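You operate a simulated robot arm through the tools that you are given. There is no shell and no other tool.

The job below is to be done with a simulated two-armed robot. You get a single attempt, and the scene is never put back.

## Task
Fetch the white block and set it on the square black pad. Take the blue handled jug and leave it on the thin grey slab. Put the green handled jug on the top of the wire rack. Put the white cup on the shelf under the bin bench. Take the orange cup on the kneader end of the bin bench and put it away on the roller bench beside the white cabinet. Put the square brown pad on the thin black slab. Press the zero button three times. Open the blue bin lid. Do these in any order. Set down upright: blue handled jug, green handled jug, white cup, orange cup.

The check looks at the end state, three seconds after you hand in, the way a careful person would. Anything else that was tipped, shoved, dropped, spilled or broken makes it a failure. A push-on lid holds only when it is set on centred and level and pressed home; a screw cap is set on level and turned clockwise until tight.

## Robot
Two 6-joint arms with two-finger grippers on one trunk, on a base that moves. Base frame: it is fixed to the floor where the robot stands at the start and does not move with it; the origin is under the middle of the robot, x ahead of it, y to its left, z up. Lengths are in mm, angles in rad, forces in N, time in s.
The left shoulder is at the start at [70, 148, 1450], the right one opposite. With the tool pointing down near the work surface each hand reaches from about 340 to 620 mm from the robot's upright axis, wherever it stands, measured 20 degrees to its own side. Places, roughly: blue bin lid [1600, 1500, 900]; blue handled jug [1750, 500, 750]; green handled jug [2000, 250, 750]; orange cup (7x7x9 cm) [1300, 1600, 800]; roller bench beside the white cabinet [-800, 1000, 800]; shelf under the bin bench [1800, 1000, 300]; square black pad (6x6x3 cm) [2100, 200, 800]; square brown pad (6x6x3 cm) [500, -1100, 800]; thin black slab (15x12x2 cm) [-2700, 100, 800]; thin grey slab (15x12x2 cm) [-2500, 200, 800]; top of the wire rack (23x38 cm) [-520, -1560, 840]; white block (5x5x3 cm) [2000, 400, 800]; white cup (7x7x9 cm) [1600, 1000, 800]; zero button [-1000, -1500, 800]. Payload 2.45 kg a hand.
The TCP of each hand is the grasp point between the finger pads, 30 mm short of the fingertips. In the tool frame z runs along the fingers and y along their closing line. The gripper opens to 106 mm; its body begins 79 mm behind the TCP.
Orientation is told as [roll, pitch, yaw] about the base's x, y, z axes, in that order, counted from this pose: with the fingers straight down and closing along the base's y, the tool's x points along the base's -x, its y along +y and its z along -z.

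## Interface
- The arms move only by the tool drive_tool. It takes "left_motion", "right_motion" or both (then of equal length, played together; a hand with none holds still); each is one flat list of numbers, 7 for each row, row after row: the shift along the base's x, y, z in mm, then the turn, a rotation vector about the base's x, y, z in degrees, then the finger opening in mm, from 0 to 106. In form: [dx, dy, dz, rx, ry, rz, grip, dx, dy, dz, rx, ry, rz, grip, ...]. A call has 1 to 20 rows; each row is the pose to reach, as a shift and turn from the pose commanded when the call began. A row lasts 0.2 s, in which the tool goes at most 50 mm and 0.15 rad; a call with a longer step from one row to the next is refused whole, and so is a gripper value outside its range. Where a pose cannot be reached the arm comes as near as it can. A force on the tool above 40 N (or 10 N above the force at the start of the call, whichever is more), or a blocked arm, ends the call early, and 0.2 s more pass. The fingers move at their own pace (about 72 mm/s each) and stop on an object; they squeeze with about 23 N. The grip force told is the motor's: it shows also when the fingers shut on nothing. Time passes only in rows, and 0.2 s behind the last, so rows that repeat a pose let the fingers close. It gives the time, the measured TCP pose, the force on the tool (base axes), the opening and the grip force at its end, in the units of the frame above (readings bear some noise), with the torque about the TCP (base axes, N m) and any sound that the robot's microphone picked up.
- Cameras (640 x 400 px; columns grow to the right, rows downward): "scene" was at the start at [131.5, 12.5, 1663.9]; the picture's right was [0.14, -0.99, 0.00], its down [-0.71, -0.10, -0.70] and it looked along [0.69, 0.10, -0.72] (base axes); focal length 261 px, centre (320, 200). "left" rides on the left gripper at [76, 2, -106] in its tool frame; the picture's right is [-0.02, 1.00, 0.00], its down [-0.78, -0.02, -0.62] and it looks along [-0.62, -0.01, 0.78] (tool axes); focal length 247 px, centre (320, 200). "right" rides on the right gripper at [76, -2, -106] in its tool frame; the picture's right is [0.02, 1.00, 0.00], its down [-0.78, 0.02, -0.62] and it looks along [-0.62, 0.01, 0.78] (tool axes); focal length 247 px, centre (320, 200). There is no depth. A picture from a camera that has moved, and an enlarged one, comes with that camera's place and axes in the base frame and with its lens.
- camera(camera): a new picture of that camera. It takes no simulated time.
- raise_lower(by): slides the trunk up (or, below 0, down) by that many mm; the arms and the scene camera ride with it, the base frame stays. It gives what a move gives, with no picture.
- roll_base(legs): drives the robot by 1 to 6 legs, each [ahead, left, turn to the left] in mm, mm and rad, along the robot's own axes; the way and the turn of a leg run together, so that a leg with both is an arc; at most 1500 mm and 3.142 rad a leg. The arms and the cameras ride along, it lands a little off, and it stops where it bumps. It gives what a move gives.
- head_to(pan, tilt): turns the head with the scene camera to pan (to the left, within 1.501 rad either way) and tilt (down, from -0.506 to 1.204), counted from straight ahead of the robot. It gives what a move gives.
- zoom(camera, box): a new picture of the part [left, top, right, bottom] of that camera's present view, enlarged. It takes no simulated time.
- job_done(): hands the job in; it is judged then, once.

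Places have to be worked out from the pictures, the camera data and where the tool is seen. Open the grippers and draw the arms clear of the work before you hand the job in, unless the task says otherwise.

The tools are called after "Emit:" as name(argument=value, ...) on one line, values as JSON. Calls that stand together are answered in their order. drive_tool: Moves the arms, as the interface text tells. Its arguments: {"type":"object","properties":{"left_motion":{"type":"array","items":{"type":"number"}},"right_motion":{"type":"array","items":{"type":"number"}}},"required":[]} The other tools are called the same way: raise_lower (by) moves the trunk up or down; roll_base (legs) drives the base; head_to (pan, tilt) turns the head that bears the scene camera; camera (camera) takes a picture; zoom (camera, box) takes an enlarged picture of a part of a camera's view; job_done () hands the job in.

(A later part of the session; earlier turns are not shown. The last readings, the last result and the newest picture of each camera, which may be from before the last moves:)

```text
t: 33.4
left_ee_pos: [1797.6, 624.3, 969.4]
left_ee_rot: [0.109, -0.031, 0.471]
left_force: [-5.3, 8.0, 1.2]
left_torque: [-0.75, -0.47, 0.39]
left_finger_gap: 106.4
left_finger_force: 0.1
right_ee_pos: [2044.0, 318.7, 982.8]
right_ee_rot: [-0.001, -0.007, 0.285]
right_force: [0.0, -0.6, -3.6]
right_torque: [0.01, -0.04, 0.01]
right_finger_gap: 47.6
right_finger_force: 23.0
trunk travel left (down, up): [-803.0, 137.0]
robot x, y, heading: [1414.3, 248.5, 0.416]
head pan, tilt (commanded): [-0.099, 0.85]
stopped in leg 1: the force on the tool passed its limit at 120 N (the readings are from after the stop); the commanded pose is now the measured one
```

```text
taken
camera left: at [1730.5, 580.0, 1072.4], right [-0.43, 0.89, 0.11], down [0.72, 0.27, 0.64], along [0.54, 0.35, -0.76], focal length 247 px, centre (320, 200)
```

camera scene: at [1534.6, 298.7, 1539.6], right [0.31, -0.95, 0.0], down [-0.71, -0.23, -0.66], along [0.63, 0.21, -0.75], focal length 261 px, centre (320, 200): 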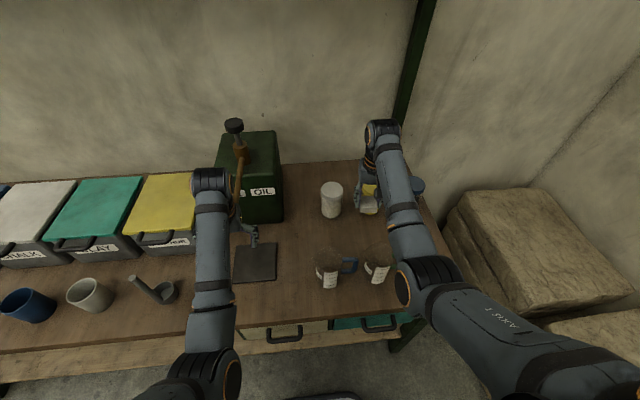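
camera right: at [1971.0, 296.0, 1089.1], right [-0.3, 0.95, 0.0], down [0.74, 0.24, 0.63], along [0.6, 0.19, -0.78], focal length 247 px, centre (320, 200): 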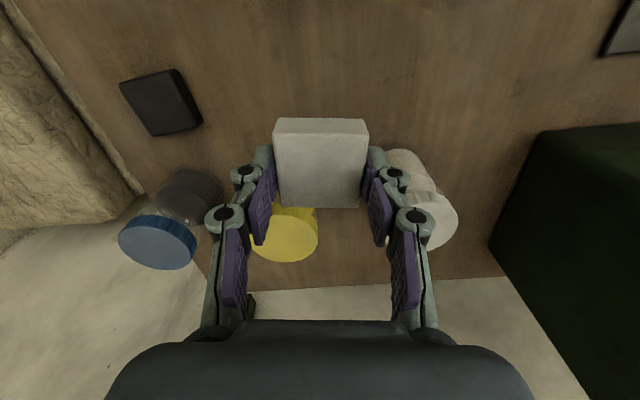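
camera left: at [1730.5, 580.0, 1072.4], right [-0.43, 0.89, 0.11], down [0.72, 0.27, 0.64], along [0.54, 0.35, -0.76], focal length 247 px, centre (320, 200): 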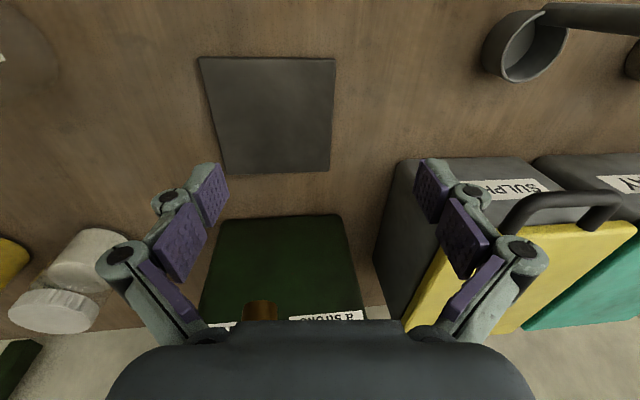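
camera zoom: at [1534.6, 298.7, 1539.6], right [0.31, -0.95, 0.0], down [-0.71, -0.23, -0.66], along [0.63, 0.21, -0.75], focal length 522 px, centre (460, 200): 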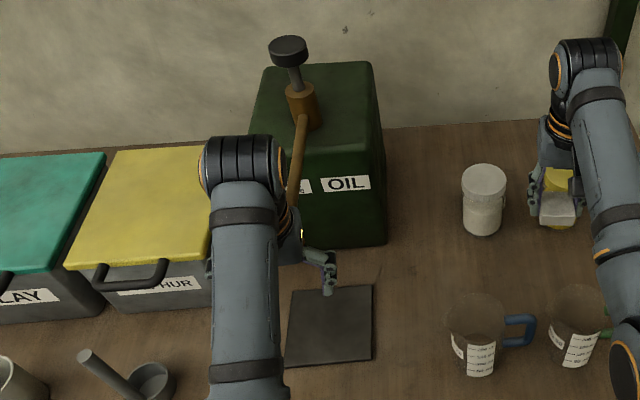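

The left wrist touched the brass spout of the oil can. I roll back left a little to release, then pull the left hand back toward the robot.

Emit:
roll_base(legs=[[0, 60, 0]])

Emit:
drive_tool(left_motion=[-36, -16, 0, 0, 0, 0, 106, -72, -32, 0, 0, 0, 0, 106, -110, -49, 0, 0, 0, 0, 106])

Emit:
camera(camera="scene")

Emit:
camera(camera="left")

```text
t: 34.4
left_ee_pos: [1776.2, 674.9, 969.5]
left_ee_rot: [0.107, -0.031, 0.464]
left_force: [0.4, 0.1, 0.3]
left_torque: [0.05, 0.01, -0.01]
left_finger_gap: 106.0
left_finger_force: 0.0
right_ee_pos: [2022.8, 368.2, 983.1]
right_ee_rot: [0.004, -0.007, 0.281]
right_force: [-0.3, -1.1, -4.4]
right_torque: [0.04, -0.01, 0.0]
right_finger_gap: 47.7
right_finger_force: 22.6
trunk travel left (down, up): [-803.0, 137.0]
robot x, y, heading: [1388.4, 308.5, 0.415]
head pan, tilt (commanded): [-0.099, 0.85]
```

```text
t: 35.2
left_ee_pos: [1656.4, 697.5, 973.8]
left_ee_rot: [0.289, -0.06, 0.456]
left_force: [-0.6, 0.3, 0.4]
left_torque: [0.01, -0.01, -0.01]
left_finger_gap: 106.1
left_finger_force: 0.0
left hand out of reach, approached as far as the arm can: row 1, 2
right_ee_pos: [2019.1, 372.4, 983.6]
right_ee_rot: [-0.005, -0.008, 0.283]
right_force: [0.1, -0.2, -3.8]
right_torque: [-0.02, -0.02, 0.0]
right_finger_gap: 47.5
right_finger_force: 23.1
trunk travel left (down, up): [-803.0, 137.0]
robot x, y, heading: [1387.1, 304.3, 0.412]
head pan, tilt (commanded): [-0.099, 0.85]
stopped in row 3 (left hand): the arm was blocked; the commanded pose is now the measured one
```

```text
taken
camera scene: at [1508.9, 353.8, 1539.8], right [0.31, -0.95, 0.0], down [-0.71, -0.23, -0.66], along [0.63, 0.2, -0.75], focal length 261 px, centre (320, 200)
```

scene: 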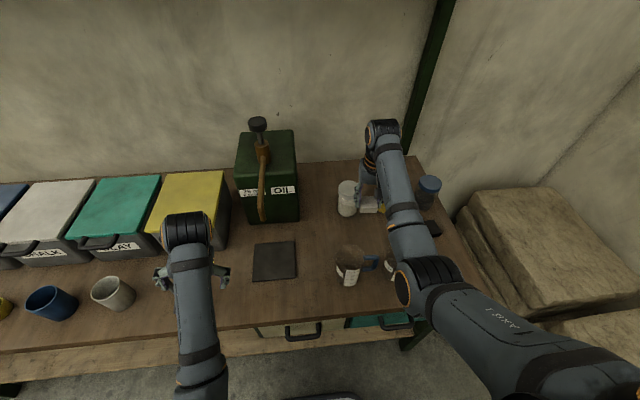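

```text
taken
camera left: at [1595.1, 634.5, 1070.3], right [-0.42, 0.86, 0.29], down [0.75, 0.15, 0.64], along [0.51, 0.48, -0.71], focal length 247 px, centre (320, 200)
```

left: 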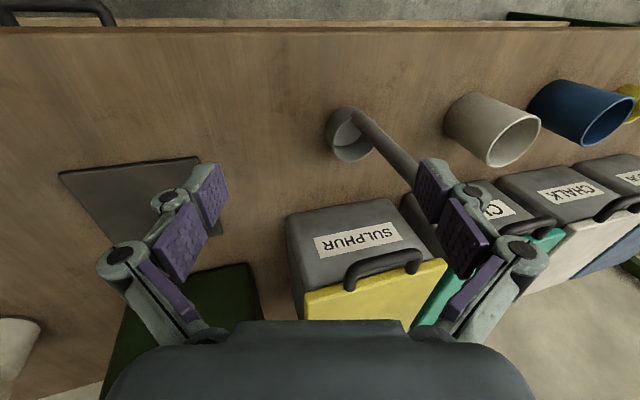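

I check that the oil can did not shift or tilt, by zooming on it.

Emit:
zoom(camera="scene", box=[200, 100, 360, 300])

```text
2.00 times, centred on (280, 200) of scene
camera zoom: at [1508.9, 353.8, 1539.8], right [0.31, -0.95, 0.0], down [-0.71, -0.23, -0.66], along [0.63, 0.2, -0.75], focal length 522 px, centre (400, 200)
```

zoom: 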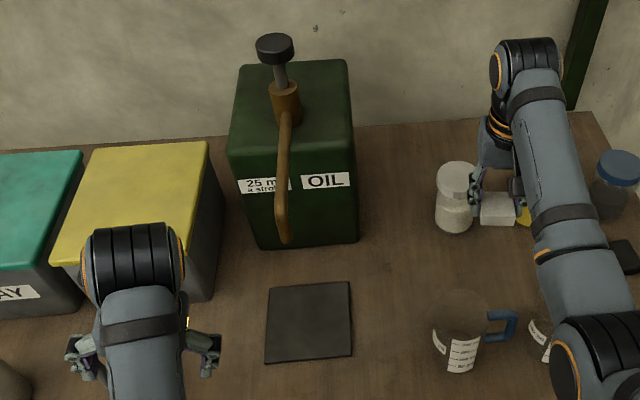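

The can is where it was (edges relative to the slab agree within ~3 mm) and upright. With the left hand now pulled back, I roll right another 231 mm to bring the block over the pad.

Emit:
roll_base(legs=[[0, -231, 0]])

Emit:
camera(camera="right")

Emit:
camera(camera="scene")

```text
t: 36.9
left_ee_pos: [1749.7, 484.6, 971.5]
left_ee_rot: [0.29, -0.063, 0.459]
left_force: [0.0, -0.4, -0.2]
left_torque: [-0.01, 0.0, -0.03]
left_finger_gap: 106.0
left_finger_force: 0.1
right_ee_pos: [2113.6, 161.2, 983.7]
right_ee_rot: [-0.003, -0.007, 0.285]
right_force: [0.0, 0.8, -2.4]
right_torque: [0.02, -0.03, 0.02]
right_finger_gap: 47.6
right_finger_force: 23.0
trunk travel left (down, up): [-803.0, 137.0]
robot x, y, heading: [1483.1, 96.6, 0.413]
head pan, tilt (commanded): [-0.099, 0.85]
```

```text
taken
camera right: at [2040.7, 138.6, 1089.6], right [-0.3, 0.95, 0.0], down [0.74, 0.24, 0.63], along [0.6, 0.19, -0.78], focal length 247 px, centre (320, 200)
```

right: 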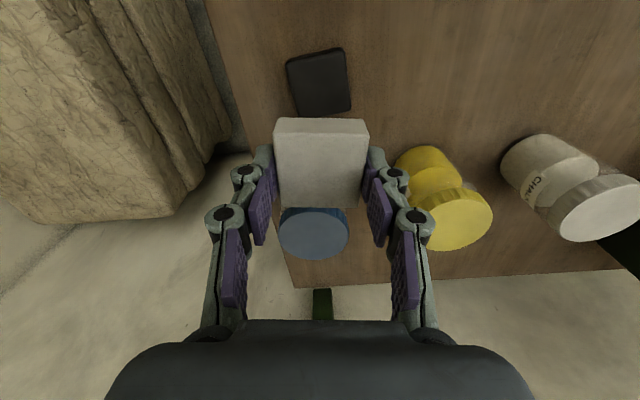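

```text
taken
camera scene: at [1604.0, 141.6, 1539.6], right [0.31, -0.95, 0.0], down [-0.71, -0.24, -0.66], along [0.63, 0.21, -0.75], focal length 261 px, centre (320, 200)
```

scene: 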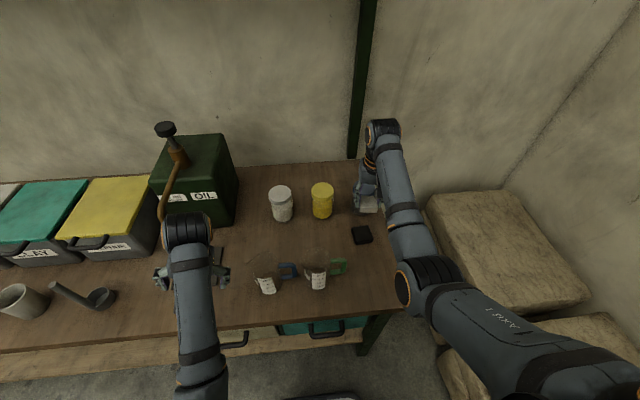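

The pad is seen just in front of the held block in the picture. I zoom to locate its corners.

Emit:
zoom(camera="right", box=[270, 30, 370, 130])

Emit:
zoom(camera="scene", box=[300, 170, 420, 290])

```text
4.00 times, centred on (320, 80) of right
camera zoom: at [2040.7, 138.6, 1089.6], right [-0.3, 0.95, 0.0], down [0.74, 0.24, 0.63], along [0.6, 0.19, -0.78], focal length 988 px, centre (320, 680)
```

zoom: 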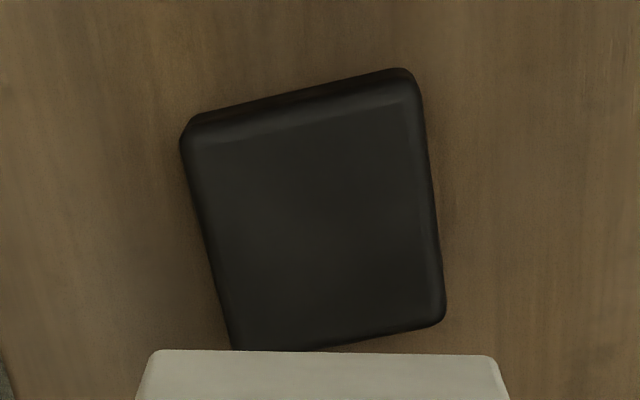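

```text
3.33 times, centred on (360, 230) of scene
camera zoom: at [1604.0, 141.6, 1539.6], right [0.31, -0.95, 0.0], down [-0.71, -0.24, -0.66], along [0.63, 0.21, -0.75], focal length 870 px, centre (187, 100)
```

zoom: 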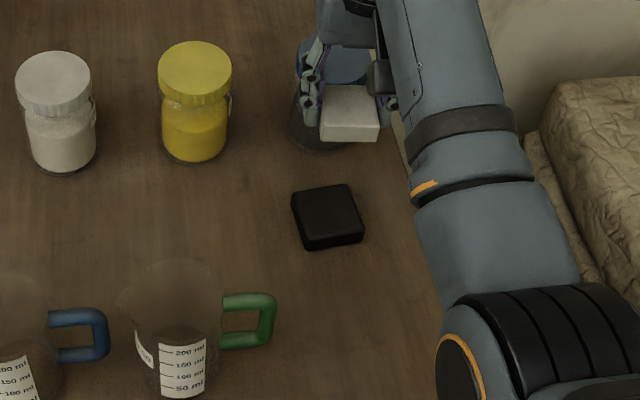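

The pad centre is ~3 mm nearer than the block's and turned about 11°. I turn the hand, shift slightly, and come down to just above the pad.

Emit:
drive_tool(right_motion=[-1, -0.5, -40, 0, 0, 5.5, 30, -2.3, -0.9, -80, 0, 0, 11, 30, -2.3, -0.9, -108, 0, 0, 11, 30])

Emit:
camera(camera="right")

Emit:
zoom(camera="scene", box=[330, 190, 410, 260])

```text
t: 37.7
left_ee_pos: [1751.5, 483.9, 973.7]
left_ee_rot: [0.291, -0.061, 0.459]
left_force: [-0.2, 1.0, -0.2]
left_torque: [0.0, 0.02, 0.02]
left_finger_gap: 105.9
left_finger_force: 0.2
right_ee_pos: [2112.5, 158.2, 874.5]
right_ee_rot: [0.0, -0.008, 0.479]
right_force: [0.9, 0.0, -3.9]
right_torque: [0.0, -0.02, 0.0]
right_finger_gap: 47.5
right_finger_force: 23.0
trunk travel left (down, up): [-803.0, 137.0]
robot x, y, heading: [1481.3, 93.9, 0.415]
head pan, tilt (commanded): [-0.099, 0.85]
```

```text
taken
camera right: at [2045.8, 121.9, 979.3], right [-0.48, 0.88, 0.0], down [0.68, 0.37, 0.63], along [0.55, 0.3, -0.78], focal length 247 px, centre (320, 200)
```

right: 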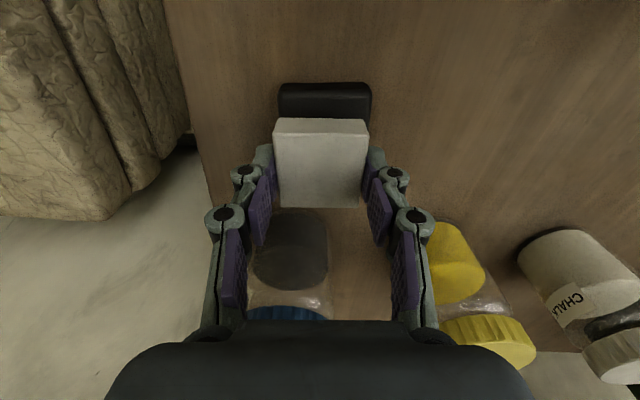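

```text
5.71 times, centred on (370, 225) of scene
camera zoom: at [1605.1, 140.0, 1539.6], right [0.31, -0.95, 0.0], down [-0.71, -0.23, -0.66], along [0.63, 0.21, -0.75], focal length 1492 px, centre (34, 57)
```

zoom: 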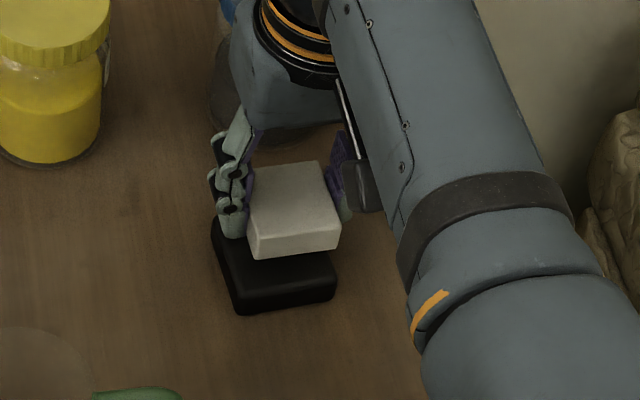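

It looks close, but the scene view hints the block may be a few mm to the right. I zoom further in both views to judge.

Emit:
zoom(camera="scene", box=[350, 205, 385, 250])

Emit:
zoom(camera="right", box=[260, 70, 390, 220])

```text
8.89 times, centred on (368, 228) of scene
camera zoom: at [1605.1, 140.0, 1539.6], right [0.31, -0.95, 0.0], down [-0.71, -0.23, -0.66], along [0.63, 0.21, -0.75], focal length 2320 px, centre (-102, -44)
```

zoom: 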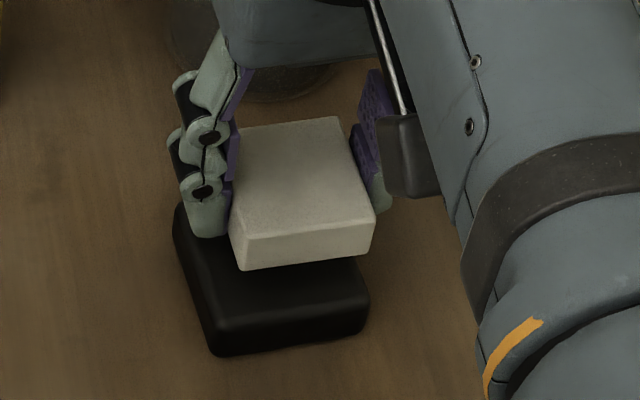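

```text
2.67 times, centred on (325, 145) of right
camera zoom: at [2045.8, 121.9, 979.3], right [-0.48, 0.88, 0.0], down [0.68, 0.37, 0.63], along [0.55, 0.3, -0.78], focal length 659 px, centre (307, 347)
```

zoom: 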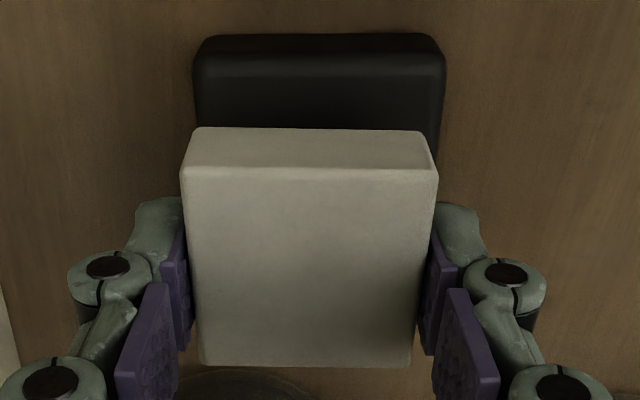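

Views agree that the pad is ~3 mm left and ~2 mm ahead of the block. I correct and lower slowly toward contact.

Emit:
drive_tool(right_motion=[0.4, 3.6, 0, 0, 0, 0, 30, 0.4, 3.6, -6, 0, 0, 0, 30, 0.4, 3.6, -10, 0, 0, 0, 30, 0.4, 3.6, -13, 0, 0, 0, 30, 0.4, 3.6, -16, 0, 0, 0, 30, 0.4, 3.6, -16, 0, 0, 0, 30])

Emit:
zoom(camera="scene", box=[350, 205, 385, 250])

```text
t: 39.1
left_ee_pos: [1750.3, 484.6, 973.1]
left_ee_rot: [0.288, -0.062, 0.459]
left_force: [-1.1, -0.6, 0.4]
left_torque: [0.01, 0.01, -0.01]
left_finger_gap: 106.1
left_finger_force: 0.0
right_ee_pos: [2111.5, 163.4, 859.3]
right_ee_rot: [-0.001, -0.006, 0.477]
right_force: [-0.6, 0.7, -3.7]
right_torque: [-0.03, -0.01, -0.01]
right_finger_gap: 47.7
right_finger_force: 22.5
trunk travel left (down, up): [-803.0, 137.0]
robot x, y, heading: [1484.4, 94.8, 0.422]
head pan, tilt (commanded): [-0.099, 0.85]
```

```text
8.89 times, centred on (368, 228) of scene
camera zoom: at [1604.6, 140.5, 1539.6], right [0.31, -0.95, 0.0], down [-0.71, -0.23, -0.66], along [0.63, 0.21, -0.75], focal length 2320 px, centre (-102, -44)
```

zoom: 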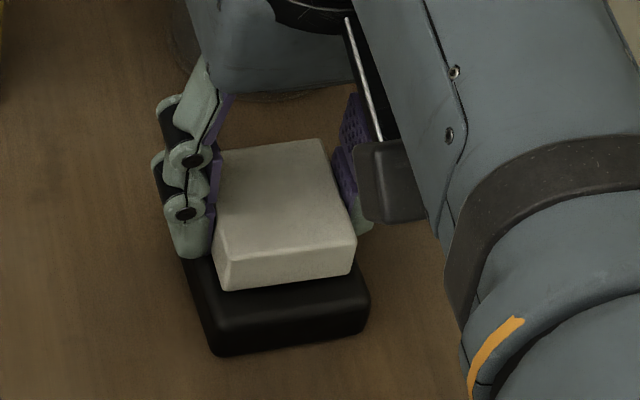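

The block is laterally centred and seems ~3 mm too far back; I pull it 3 mm nearer and lower on in small steps until the pad carries it.

Emit:
drive_tool(right_motion=[-2.7, -1.4, 0, 0, 0, 0, 30, -2.7, -1.4, -2, 0, 0, 0, 30, -2.7, -1.4, -4, 0, 0, 0, 30, -2.7, -1.4, -6, 0, 0, 0, 30, -2.7, -1.4, -8, 0, 0, 0, 30, -2.7, -1.4, -8, 0, 0, 0, 30])

Emit:
zoom(camera="scene", box=[350, 205, 385, 250])

```text
t: 40.5
left_ee_pos: [1749.9, 484.7, 974.0]
left_ee_rot: [0.289, -0.063, 0.459]
left_force: [0.3, 0.4, -0.3]
left_torque: [0.04, -0.01, -0.01]
left_finger_gap: 106.0
left_finger_force: 0.0
right_ee_pos: [2109.2, 161.7, 852.6]
right_ee_rot: [-0.001, -0.011, 0.476]
right_force: [0.0, 0.2, 4.2]
right_torque: [0.13, -0.16, 0.03]
right_finger_gap: 47.2
right_finger_force: 22.6
trunk travel left (down, up): [-803.0, 137.0]
robot x, y, heading: [1476.0, 92.5, 0.414]
head pan, tilt (commanded): [-0.099, 0.85]
```

```text
8.89 times, centred on (368, 228) of scene
camera zoom: at [1602.9, 140.1, 1539.9], right [0.31, -0.95, 0.0], down [-0.71, -0.23, -0.66], along [0.63, 0.21, -0.75], focal length 2320 px, centre (-102, -44)
```

zoom: 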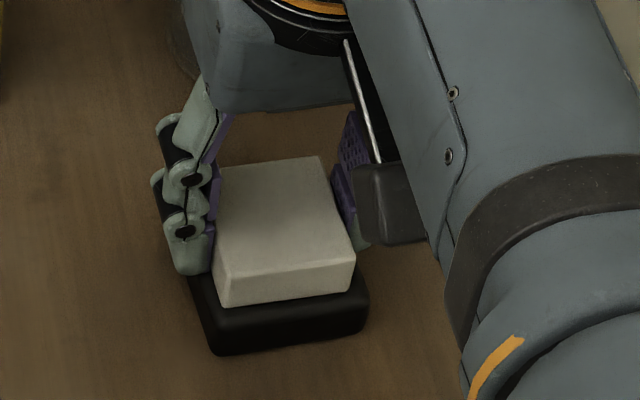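

The pad carries the block now (force went from -3.7 to +4.2 N). I open the fingers and lift straight up.

Emit:
drive_tool(right_motion=[0, 0, 0, 0, 0, 0, 60, 0, 0, 0, 0, 0, 0, 80, 0, 0, 0, 0, 0, 0, 80, 0, 0, 10, 0, 0, 0, 80, 0, 0, 50, 0, 0, 0, 80, 0, 0, 95, 0, 0, 0, 80, 0, 0, 130, 0, 0, 0, 80])

Emit:
camera(camera="right")

Emit:
camera(camera="scene")

```text
t: 42.1
left_ee_pos: [1749.6, 484.1, 972.8]
left_ee_rot: [0.291, -0.063, 0.457]
left_force: [0.5, -0.6, 0.2]
left_torque: [0.01, -0.02, -0.01]
left_finger_gap: 106.1
left_finger_force: 0.1
right_ee_pos: [2109.1, 163.2, 980.4]
right_ee_rot: [-0.002, -0.006, 0.478]
right_force: [-0.3, 0.0, -0.7]
right_torque: [-0.01, 0.0, 0.0]
right_finger_gap: 79.9
right_finger_force: 0.0
trunk travel left (down, up): [-803.0, 137.0]
robot x, y, heading: [1481.7, 90.5, 0.418]
head pan, tilt (commanded): [-0.099, 0.85]
```

```text
taken
camera right: at [2041.9, 126.7, 1087.0], right [-0.48, 0.88, 0.0], down [0.68, 0.37, 0.63], along [0.55, 0.3, -0.78], focal length 247 px, centre (320, 200)
```

right: 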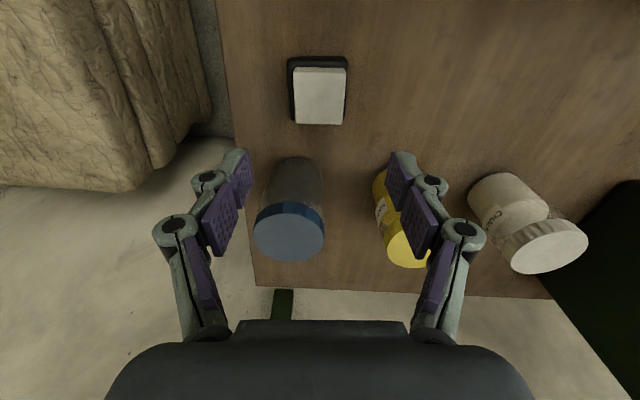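

```text
taken
camera scene: at [1603.4, 140.3, 1539.7], right [0.31, -0.95, 0.0], down [-0.71, -0.23, -0.66], along [0.63, 0.21, -0.75], focal length 261 px, centre (320, 200)
```

scene: 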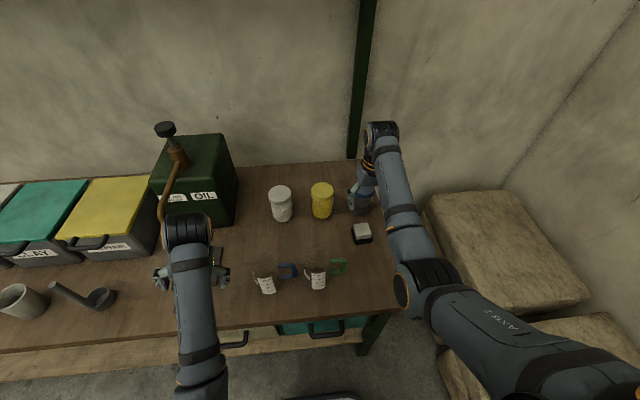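

The block is on the pad; I zoom to verify that it sits within it.

Emit:
zoom(camera="right", box=[270, 40, 370, 140])

Emit:
zoom(camera="scene", box=[240, 180, 380, 310])

```text
4.00 times, centred on (320, 90) of right
camera zoom: at [2041.9, 126.7, 1087.0], right [-0.48, 0.88, 0.0], down [0.68, 0.37, 0.63], along [0.55, 0.3, -0.78], focal length 988 px, centre (320, 640)
```

zoom: 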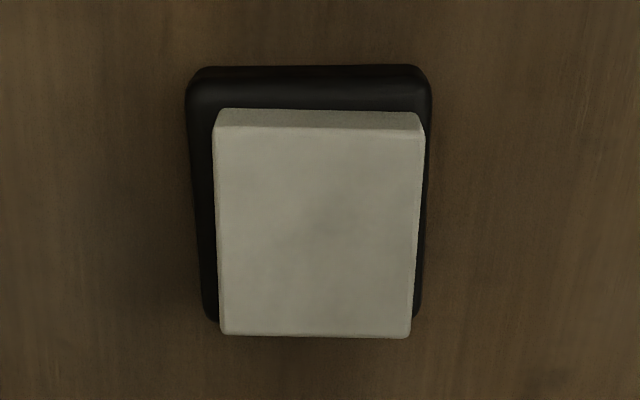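

```text
3.08 times, centred on (310, 245) of scene
camera zoom: at [1603.4, 140.3, 1539.7], right [0.31, -0.95, 0.0], down [-0.71, -0.23, -0.66], along [0.63, 0.21, -0.75], focal length 803 px, centre (351, 62)
```

zoom: 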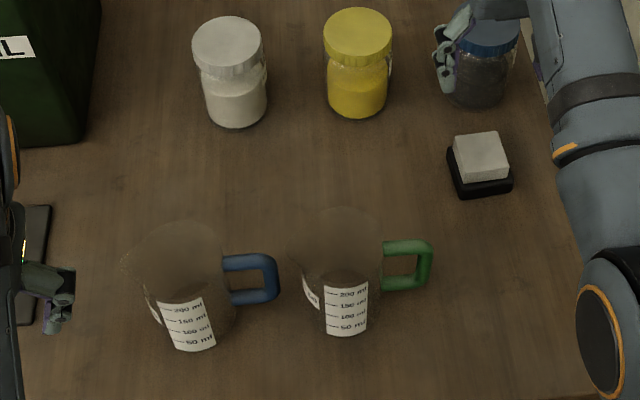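

The white block is safely on the pad. Next the jugs: I raise the trunk for clearance, then swing the right hand back over the green jug while turning it 90° so the fingers will close front-to-back, clear of the handle.

Emit:
raise_lower(by=120)

Emit:
drive_tool(right_motion=[-15, 7, 0, 0, 0, -7.8, 80, -30, 14, 0, 0, 0, -15.6, 90, -44, 20, 0, 0, 0, -23.4, 106, -59, 27, 0, 0, 0, -31.2, 106, -74, 34, 0, 0, 0, -39, 106, -88, 41, 0, 0, 0, -46.8, 106, -103, 48, 0, 0, 0, -54.6, 106, -118, 55, 0, 0, 0, -62.4, 106, -133, 61, 0, 0, 0, -70.2, 106, -148, 68, 0, 0, 0, -78, 106, -162, 75, 0, 0, 0, -85.8, 106, -177, 82, 0, 0, 0, -93.4, 106])

Emit:
camera(camera="right")

Emit:
camera(camera="scene")

```text
t: 43.6
left_ee_pos: [1750.1, 485.4, 1092.7]
left_ee_rot: [0.29, -0.06, 0.46]
left_force: [-0.6, 1.2, 0.7]
left_torque: [-0.05, 0.0, -0.01]
left_finger_gap: 106.1
left_finger_force: 0.1
right_ee_pos: [2109.8, 163.0, 1099.7]
right_ee_rot: [-0.003, -0.007, 0.476]
right_force: [0.4, 0.4, -0.9]
right_torque: [-0.03, -0.03, 0.03]
right_finger_gap: 80.0
right_finger_force: 0.1
trunk travel left (down, up): [-923.0, 17.0]
robot x, y, heading: [1483.6, 88.3, 0.415]
head pan, tilt (commanded): [-0.099, 0.85]
```

```text
t: 45.6
left_ee_pos: [1750.1, 484.5, 1093.7]
left_ee_rot: [0.29, -0.061, 0.458]
left_force: [-0.3, 0.4, 0.6]
left_torque: [-0.02, 0.0, 0.0]
left_finger_gap: 105.9
left_finger_force: 0.1
right_ee_pos: [2046.6, 161.5, 1122.5]
right_ee_rot: [0.014, -0.165, -0.777]
right_force: [0.1, 0.2, -1.4]
right_torque: [0.0, -0.03, 0.03]
right_finger_gap: 105.9
right_finger_force: 0.1
right hand out of reach, approached as far as the arm can: row 9
trunk travel left (down, up): [-923.0, 17.0]
robot x, y, heading: [1480.9, 93.9, 0.42]
head pan, tilt (commanded): [-0.099, 0.85]
stopped in row 9 (right hand): the arm was blocked; the commanded pose is now the measured one
```

```text
taken
camera right: at [1979.0, 224.3, 1214.6], right [0.68, 0.73, 0.01], down [0.48, -0.46, 0.74], along [0.55, -0.5, -0.67], focal length 247 px, centre (320, 200)
```

right: 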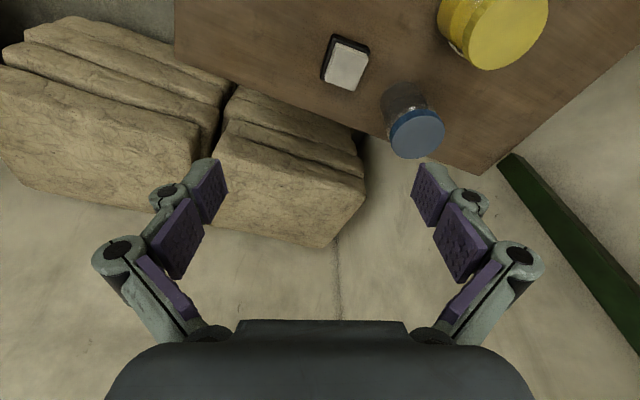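

```text
taken
camera scene: at [1603.9, 140.2, 1659.7], right [0.31, -0.95, 0.0], down [-0.71, -0.23, -0.66], along [0.63, 0.21, -0.75], focal length 261 px, centre (320, 200)
```

scene: 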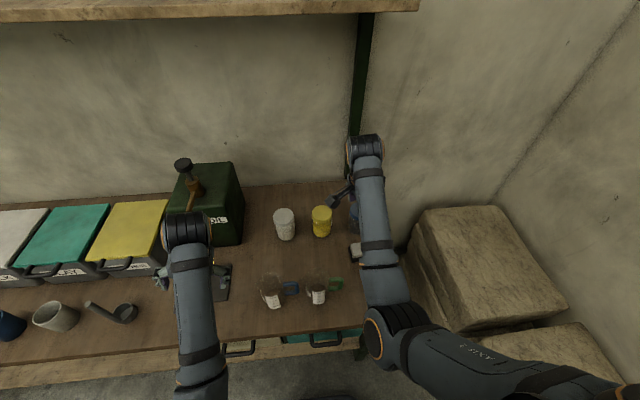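

The arm met its height limit near there and tilted a bit. I untilt the hand and lower it to about z 1010 while moving towards the green jug.

Emit:
drive_tool(right_motion=[-8, 6, -38, 3, 3.65, 0, 106, -20, 15, -80, 6.06, 7.3, 0, 106, -40, 30, -110, 6.06, 7.3, 0, 106, -70, 50, -115, 6.06, 7.3, 0, 106])

```text
t: 46.8
left_ee_pos: [1751.5, 483.4, 1094.2]
left_ee_rot: [0.291, -0.059, 0.455]
left_force: [-0.6, -0.3, -0.2]
left_torque: [0.0, 0.0, 0.0]
left_finger_gap: 105.8
left_finger_force: 0.1
right_ee_pos: [2047.1, 162.1, 1035.7]
right_ee_rot: [0.044, -0.15, -0.824]
right_force: [0.7, -0.1, 0.8]
right_torque: [-0.02, 0.03, 0.03]
right_finger_gap: 106.0
right_finger_force: 0.0
trunk travel left (down, up): [-923.0, 17.0]
robot x, y, heading: [1484.5, 94.8, 0.414]
head pan, tilt (commanded): [-0.099, 0.85]
stopped in row 4 (right hand): the arm was blocked; the commanded pose is now the measured one
```

The wrist reached its turn limit (about -70° from the heading). I back the turn off to -45°, untilt, and move over the green jug at about z 1000.

Emit:
drive_tool(right_motion=[0, 0, -5, 0.7, 2.2, 6.5, 106, 0, 0, -10, 1.4, 4.4, 13.1, 106, -20, 15, -20, 2.1, 6.5, 19.6, 106, -50, 36, -30, 2.8, 8.7, 26.2, 106, -85, 61, -35, 2.8, 8.7, 26.2, 106, -115, 83, -35, 2.8, 8.7, 26.2, 106])

Emit:
camera(camera="right")

Emit:
camera(camera="scene")

```text
t: 48.1
left_ee_pos: [1751.1, 483.4, 1093.3]
left_ee_rot: [0.291, -0.061, 0.456]
left_force: [0.5, -0.7, 0.6]
left_torque: [0.02, 0.03, -0.03]
left_finger_gap: 106.0
left_finger_force: 0.0
right_ee_pos: [2052.8, 151.1, 1031.1]
right_ee_rot: [-0.046, -0.199, -0.414]
right_force: [0.2, -0.3, 0.9]
right_torque: [0.0, 0.05, 0.01]
right_finger_gap: 106.2
right_finger_force: 0.0
right hand out of reach, approached as far as the arm can: row 6
trunk travel left (down, up): [-923.0, 17.0]
robot x, y, heading: [1478.6, 93.5, 0.408]
head pan, tilt (commanded): [-0.099, 0.85]
stopped in row 6 (right hand): the arm was blocked; the commanded pose is now the measured one
```

```text
taken
camera right: at [1966.4, 193.0, 1120.5], right [0.39, 0.92, -0.05], down [0.61, -0.22, 0.76], along [0.69, -0.33, -0.65], focal length 247 px, centre (320, 200)
```

right: 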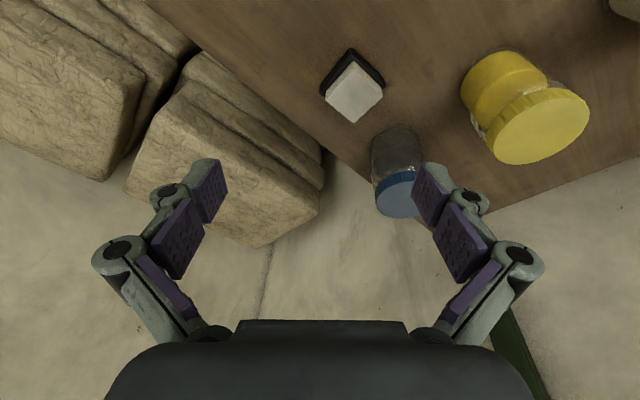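

```text
taken
camera scene: at [1604.6, 139.5, 1659.6], right [0.31, -0.95, 0.0], down [-0.71, -0.23, -0.66], along [0.63, 0.21, -0.75], focal length 261 px, centre (320, 200)
```

scene: 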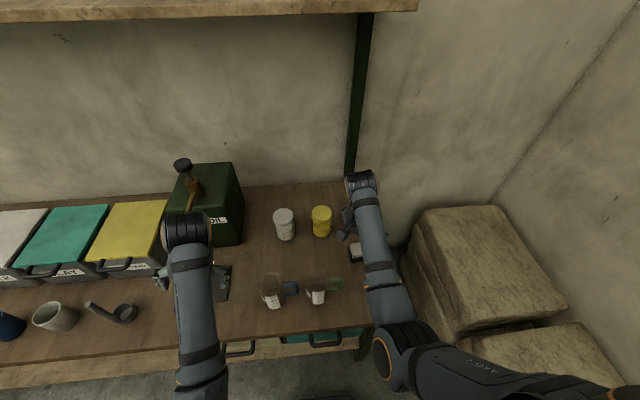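

The arm seems caught in an awkward wrist configuration. I bring the right hand back to its original relative pose (tool straight down, in line with the heading) to free it.

Emit:
drive_tool(right_motion=[1, -1, 8, 0.4, 1.7, 6.7, 106, 1, -2, 16, 0.8, 3.3, 13.5, 106, 2, -4, 24, 1.2, 5, 20.2, 106, 3, -5, 32, 1.6, 6.7, 26.9, 106, 4, -6, 40, 2, 8.4, 33.6, 106, 5, -8, 50, 2.4, 10, 40.4, 106, 5, -9, 58, 2.75, 11.7, 47.1, 106, 5, -9, 58, 2.75, 11.7, 47.1, 106])

```text
t: 49.9
left_ee_pos: [1750.1, 483.9, 1093.6]
left_ee_rot: [0.29, -0.063, 0.456]
left_force: [-0.8, -0.7, 0.1]
left_torque: [0.02, 0.0, -0.03]
left_finger_gap: 106.0
left_finger_force: 0.1
right_ee_pos: [2055.2, 144.2, 1088.2]
right_ee_rot: [-0.001, 0.005, 0.41]
right_force: [0.5, 0.4, 0.0]
right_torque: [-0.01, 0.01, -0.01]
right_finger_gap: 105.8
right_finger_force: 0.1
trunk travel left (down, up): [-923.0, 17.0]
robot x, y, heading: [1483.6, 93.3, 0.415]
head pan, tilt (commanded): [-0.099, 0.85]
```

The hand is free again. I shift the base 110 mm left so the green jug lies in the natural direction of the right arm.

Emit:
roll_base(legs=[[0, 110, 0]])

Emit:
camera(camera="right")

```text
t: 51.1
left_ee_pos: [1707.8, 583.3, 1094.2]
left_ee_rot: [0.293, -0.062, 0.456]
left_force: [0.0, -0.6, 0.2]
left_torque: [0.02, 0.01, 0.0]
left_finger_gap: 105.9
left_finger_force: 0.1
right_ee_pos: [2011.0, 242.0, 1088.6]
right_ee_rot: [0.002, 0.004, 0.407]
right_force: [0.9, -0.6, 0.1]
right_torque: [0.04, 0.02, 0.04]
right_finger_gap: 106.0
right_finger_force: 0.0
trunk travel left (down, up): [-923.0, 17.0]
robot x, y, heading: [1438.8, 196.9, 0.414]
head pan, tilt (commanded): [-0.099, 0.85]
```

```text
taken
camera right: at [1943.0, 210.9, 1195.0], right [-0.41, 0.91, 0.0], down [0.72, 0.32, 0.62], along [0.56, 0.26, -0.79], focal length 247 px, centre (320, 200)
```

right: 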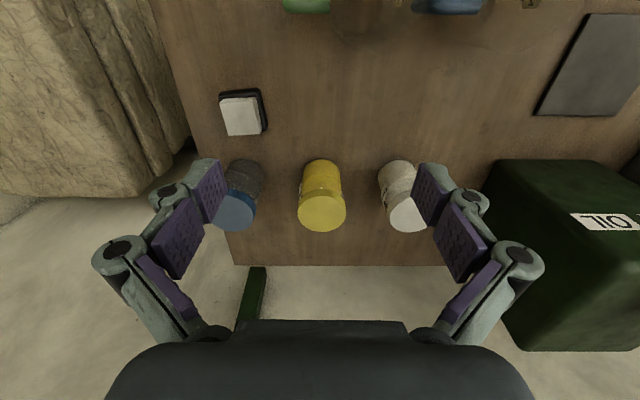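

I now bring the right hand back and down over the estimated green jug place to z 970 (tips well above the rim).

Emit:
drive_tool(right_motion=[-20, 1, -30, 0, 0, 0, 106, -40, 2, -60, 0, 0, 0, 106, -60, 3, -90, 0, 0, 0, 106, -79, 3, -118, 0, 0, 0, 106, -79, 3, -118, 0, 0, 0, 106])

Emit:
camera(camera="right")

Emit:
camera(camera="scene")

```text
t: 52.3
left_ee_pos: [1706.8, 585.3, 1094.4]
left_ee_rot: [0.293, -0.063, 0.455]
left_force: [0.4, 0.0, -0.6]
left_torque: [0.0, -0.01, -0.02]
left_finger_gap: 106.2
left_finger_force: 0.1
right_ee_pos: [1932.0, 245.7, 972.5]
right_ee_rot: [-0.001, 0.004, 0.405]
right_force: [0.5, -0.5, 0.1]
right_torque: [-0.01, 0.02, -0.03]
right_finger_gap: 106.1
right_finger_force: 0.0
trunk travel left (down, up): [-923.0, 17.0]
robot x, y, heading: [1442.3, 193.7, 0.409]
head pan, tilt (commanded): [-0.099, 0.85]
```

```text
taken
camera right: at [1863.1, 215.3, 1078.2], right [-0.41, 0.91, 0.0], down [0.71, 0.33, 0.62], along [0.56, 0.26, -0.79], focal length 247 px, centre (320, 200)
```

right: 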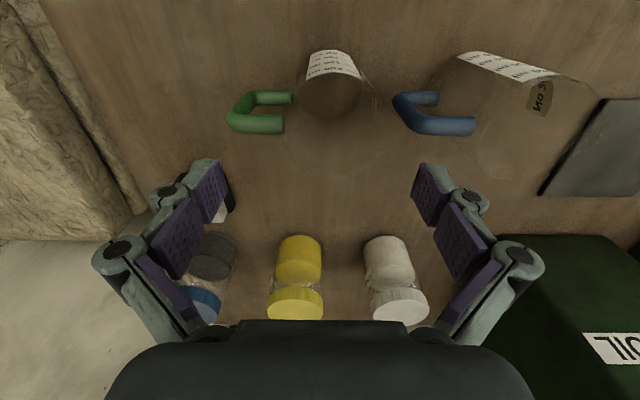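

```text
taken
camera scene: at [1560.0, 240.6, 1659.7], right [0.31, -0.95, 0.0], down [-0.71, -0.23, -0.66], along [0.63, 0.2, -0.75], focal length 261 px, centre (320, 200)
```

scene: 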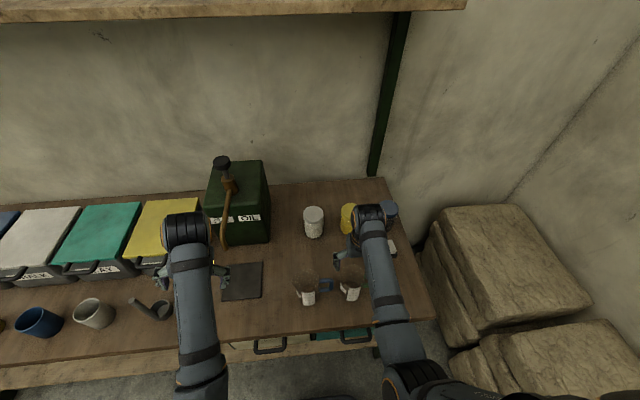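

Now the jug is clearly below the right hand. I zoom to measure its base, rim and handle.

Emit:
zoom(camera="right", box=[200, 20, 420, 190])

Emit:
zoom(camera="scene", box=[280, 255, 380, 320])

```text
2.35 times, centred on (310, 105) of right
camera zoom: at [1863.1, 215.3, 1078.2], right [-0.41, 0.91, 0.0], down [0.71, 0.33, 0.62], along [0.56, 0.26, -0.79], focal length 581 px, centre (344, 424)
```

zoom: 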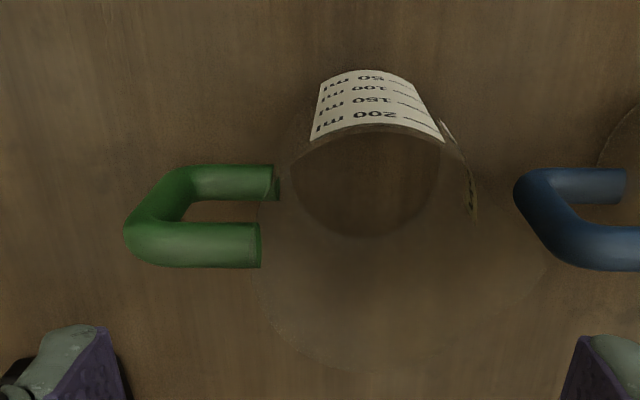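

```text
6.15 times, centred on (330, 288) of scene
camera zoom: at [1560.0, 240.6, 1659.7], right [0.31, -0.95, 0.0], down [-0.71, -0.23, -0.66], along [0.63, 0.2, -0.75], focal length 1606 px, centre (258, -338)
```

zoom: 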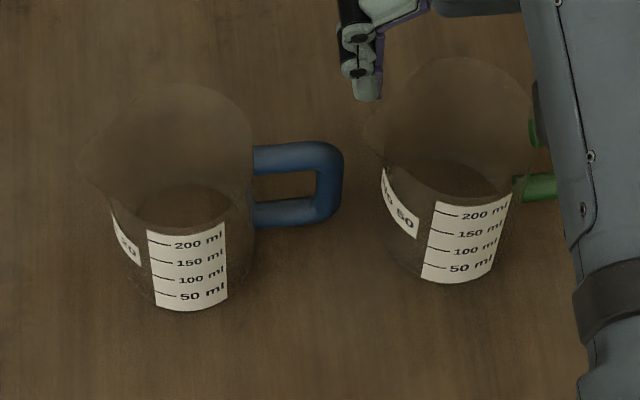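

The jug's base is ~74 mm wide, centred ~4 mm nearer and ~9 mm left of the TCP, with the handle to the right. I shift over it and turn the hand -50° so the fingers pass clear of handle and spout.

Emit:
drive_tool(right_motion=[-2, 1, 0, 0, 0, -8.3, 106, -3, 2, 0, 0, 0, -16.6, 106, -4, 3, 0, 0, 0, -25, 106, -5, 4, 0, 0, 0, -33.3, 106, -6, 5, 0, 0, 0, -41.6, 106, -7.1, 6.3, 0, 0, 0, -50, 106, -7.1, 6.3, 0, 0, 0, -50, 106])

Emit:
camera(camera="right")

Emit:
zoom(camera="scene", box=[280, 220, 420, 320])

```text
t: 53.9
left_ee_pos: [1706.9, 584.7, 1093.6]
left_ee_rot: [0.29, -0.062, 0.455]
left_force: [-0.2, 0.9, -0.1]
left_torque: [0.04, 0.02, -0.03]
left_finger_gap: 106.0
left_finger_force: 0.0
right_ee_pos: [1930.5, 243.2, 971.0]
right_ee_rot: [-0.011, -0.015, -0.471]
right_force: [-0.8, 0.8, -0.5]
right_torque: [0.01, 0.02, 0.0]
right_finger_gap: 106.0
right_finger_force: 0.2
trunk travel left (down, up): [-923.0, 17.0]
robot x, y, heading: [1436.1, 194.3, 0.411]
head pan, tilt (commanded): [-0.099, 0.85]
```

```text
taken
camera right: at [1861.6, 278.3, 1075.8], right [0.44, 0.9, -0.01], down [0.7, -0.33, 0.63], along [0.57, -0.28, -0.77], focal length 247 px, centre (320, 200)
```

right: 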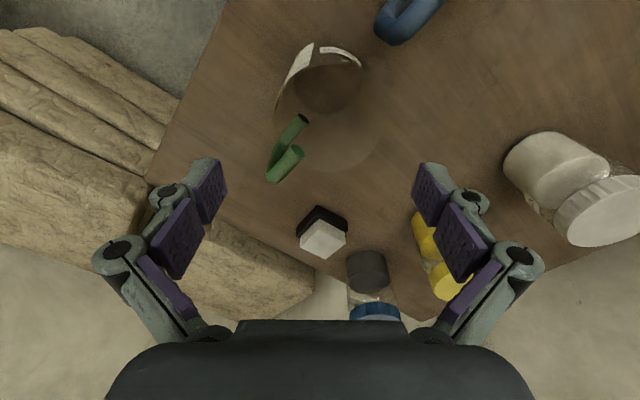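

```text
4.00 times, centred on (350, 270) of scene
camera zoom: at [1559.3, 241.2, 1659.7], right [0.31, -0.95, 0.0], down [-0.71, -0.23, -0.66], along [0.63, 0.2, -0.75], focal length 1044 px, centre (200, -80)
```

zoom: 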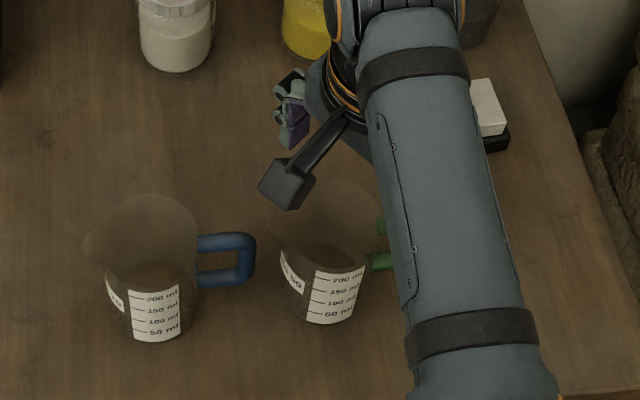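

The hand is short of the commanded spot by ~10 mm because of the height limit; lowering should cure that. I lower 60 mm and look again.

Emit:
drive_tool(right_motion=[0, 0, -15, 0, 0, 0, 106, 0, 0, -30, 0, 0, 0, 106, 0, 0, -30, 0, 0, 0, 106])

Emit:
camera(camera="right")

```text
t: 54.7
left_ee_pos: [1705.6, 584.1, 1093.0]
left_ee_rot: [0.288, -0.063, 0.457]
left_force: [0.2, -0.1, -0.1]
left_torque: [-0.02, -0.03, 0.03]
left_finger_gap: 105.8
left_finger_force: 0.1
right_ee_pos: [1924.9, 250.7, 938.8]
right_ee_rot: [-0.004, 0.001, -0.467]
right_force: [-0.5, -0.2, -0.7]
right_torque: [-0.04, 0.01, 0.02]
right_finger_gap: 106.2
right_finger_force: 0.0
trunk travel left (down, up): [-923.0, 17.0]
robot x, y, heading: [1438.2, 196.7, 0.41]
head pan, tilt (commanded): [-0.099, 0.85]
```

```text
taken
camera right: at [1857.3, 284.2, 1046.0], right [0.43, 0.9, 0.0], down [0.71, -0.34, 0.62], along [0.56, -0.27, -0.78], focal length 247 px, centre (320, 200)
```

right: 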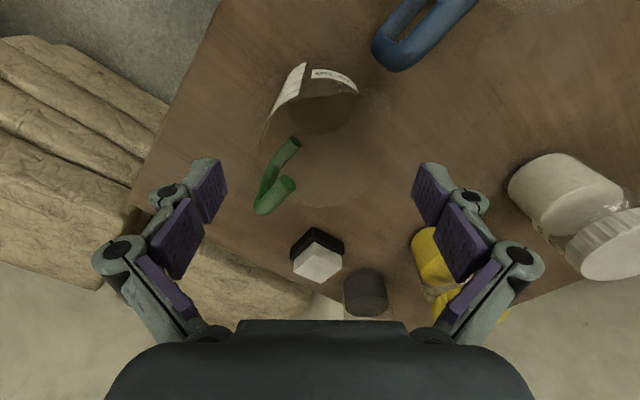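

I zoom to check the jug's centring between the fingers.

Emit:
zoom(camera="right", box=[220, 40, 420, 240])

```text
2.00 times, centred on (320, 140) of right
camera zoom: at [1857.3, 284.2, 1046.0], right [0.43, 0.9, 0.0], down [0.71, -0.34, 0.62], along [0.56, -0.27, -0.78], focal length 494 px, centre (320, 320)
```

zoom: 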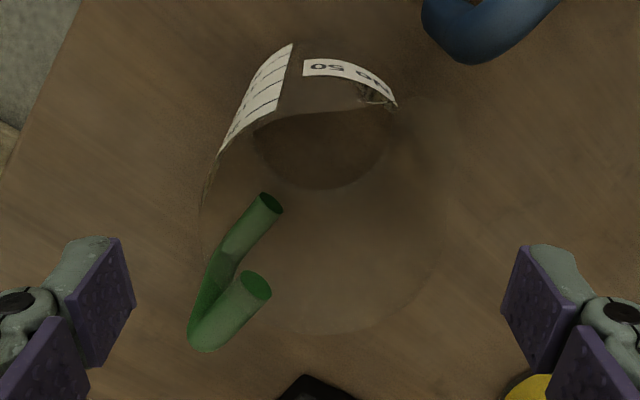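

The jug is centred within ~2 mm between the fingers (rim near z 906). I descend to about z 858 and close on the body.

Emit:
drive_tool(right_motion=[0, 0, -25, 0, 0, 0, 106, 0, 0, -50, 0, 0, 0, 106, 0, 0, -75, 0, 0, 0, 106, 0, 0, -82, 0, 0, 0, 106, 0, 0, -82, 0, 0, 0, 90, 0, 0, -82, 0, 0, 0, 60, 0, 0, -82, 0, 0, 0, 50, 0, 0, -82, 0, 0, 0, 50])

Emit:
camera(camera="right")

```text
t: 56.5
left_ee_pos: [1706.5, 585.5, 1093.1]
left_ee_rot: [0.29, -0.063, 0.454]
left_force: [1.1, 0.3, -0.4]
left_torque: [0.05, -0.01, -0.02]
left_finger_gap: 106.1
left_finger_force: 0.0
right_ee_pos: [1924.3, 252.7, 860.1]
right_ee_rot: [0.002, 0.002, -0.467]
right_force: [2.2, -0.8, 12.5]
right_torque: [0.08, 0.06, 0.02]
right_finger_gap: 75.7
right_finger_force: 23.0
trunk travel left (down, up): [-923.0, 17.0]
robot x, y, heading: [1434.6, 198.6, 0.413]
head pan, tilt (commanded): [-0.099, 0.85]
```

```text
taken
camera right: at [1856.6, 286.5, 966.3], right [0.43, 0.9, 0.0], down [0.71, -0.34, 0.62], along [0.56, -0.27, -0.78], focal length 247 px, centre (320, 200)
```

right: 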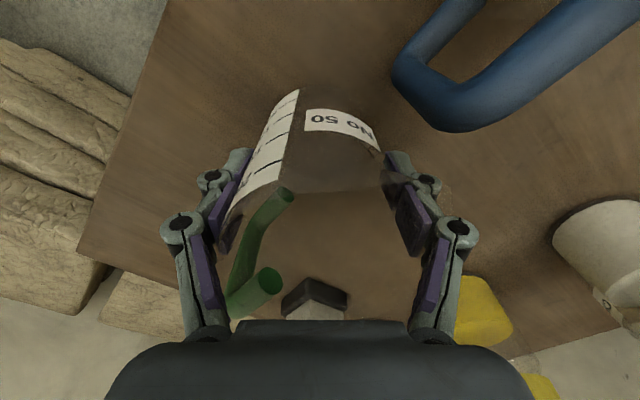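

The jug is gripped at 75.7 mm. I lift it 100 mm.

Emit:
drive_tool(right_motion=[0, 0, 15, 0, 0, 0, 50, 0, 0, 40, 0, 0, 0, 50, 0, 0, 60, 0, 0, 0, 50, 0, 0, 60, 0, 0, 0, 50])

Emit:
camera(camera="right")

Emit:
camera(camera="scene")

```text
t: 57.5
left_ee_pos: [1707.1, 584.5, 1093.2]
left_ee_rot: [0.29, -0.06, 0.456]
left_force: [-0.3, 0.8, -0.7]
left_torque: [0.01, 0.04, 0.01]
left_finger_gap: 105.9
left_finger_force: 0.0
right_ee_pos: [1924.2, 254.3, 918.6]
right_ee_rot: [-0.002, 0.004, -0.467]
right_force: [-0.3, 0.1, -1.3]
right_torque: [0.0, -0.02, -0.02]
right_finger_gap: 72.5
right_finger_force: 22.6
trunk travel left (down, up): [-923.0, 17.0]
robot x, y, heading: [1435.0, 198.5, 0.414]
head pan, tilt (commanded): [-0.099, 0.85]
```

```text
taken
camera right: at [1857.0, 286.2, 1024.3], right [0.43, 0.9, 0.0], down [0.71, -0.34, 0.62], along [0.56, -0.27, -0.79], focal length 247 px, centre (320, 200)
```

right: 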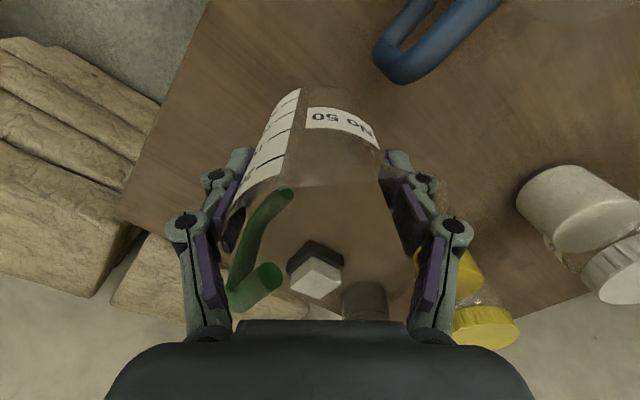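

```text
taken
camera scene: at [1560.2, 241.3, 1659.6], right [0.31, -0.95, 0.0], down [-0.71, -0.23, -0.66], along [0.63, 0.2, -0.75], focal length 261 px, centre (320, 200)
```

scene: 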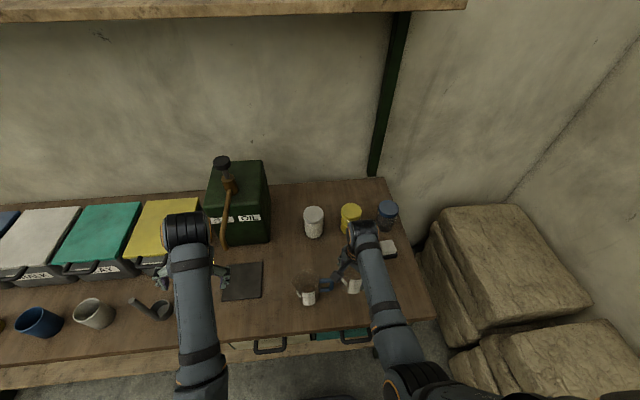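

I check in zoom that the jug really is off the bench and upright.

Emit:
zoom(camera="scene", box=[280, 210, 420, 320])

```text
3.64 times, centred on (350, 265) of scene
camera zoom: at [1560.2, 241.3, 1659.6], right [0.31, -0.95, 0.0], down [-0.71, -0.23, -0.66], along [0.63, 0.2, -0.75], focal length 949 px, centre (211, -36)
```

zoom: 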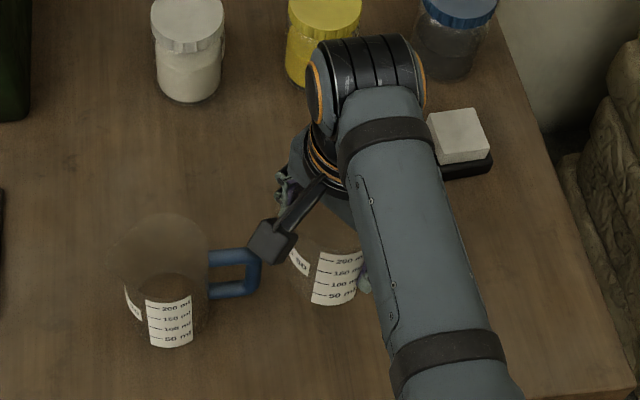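

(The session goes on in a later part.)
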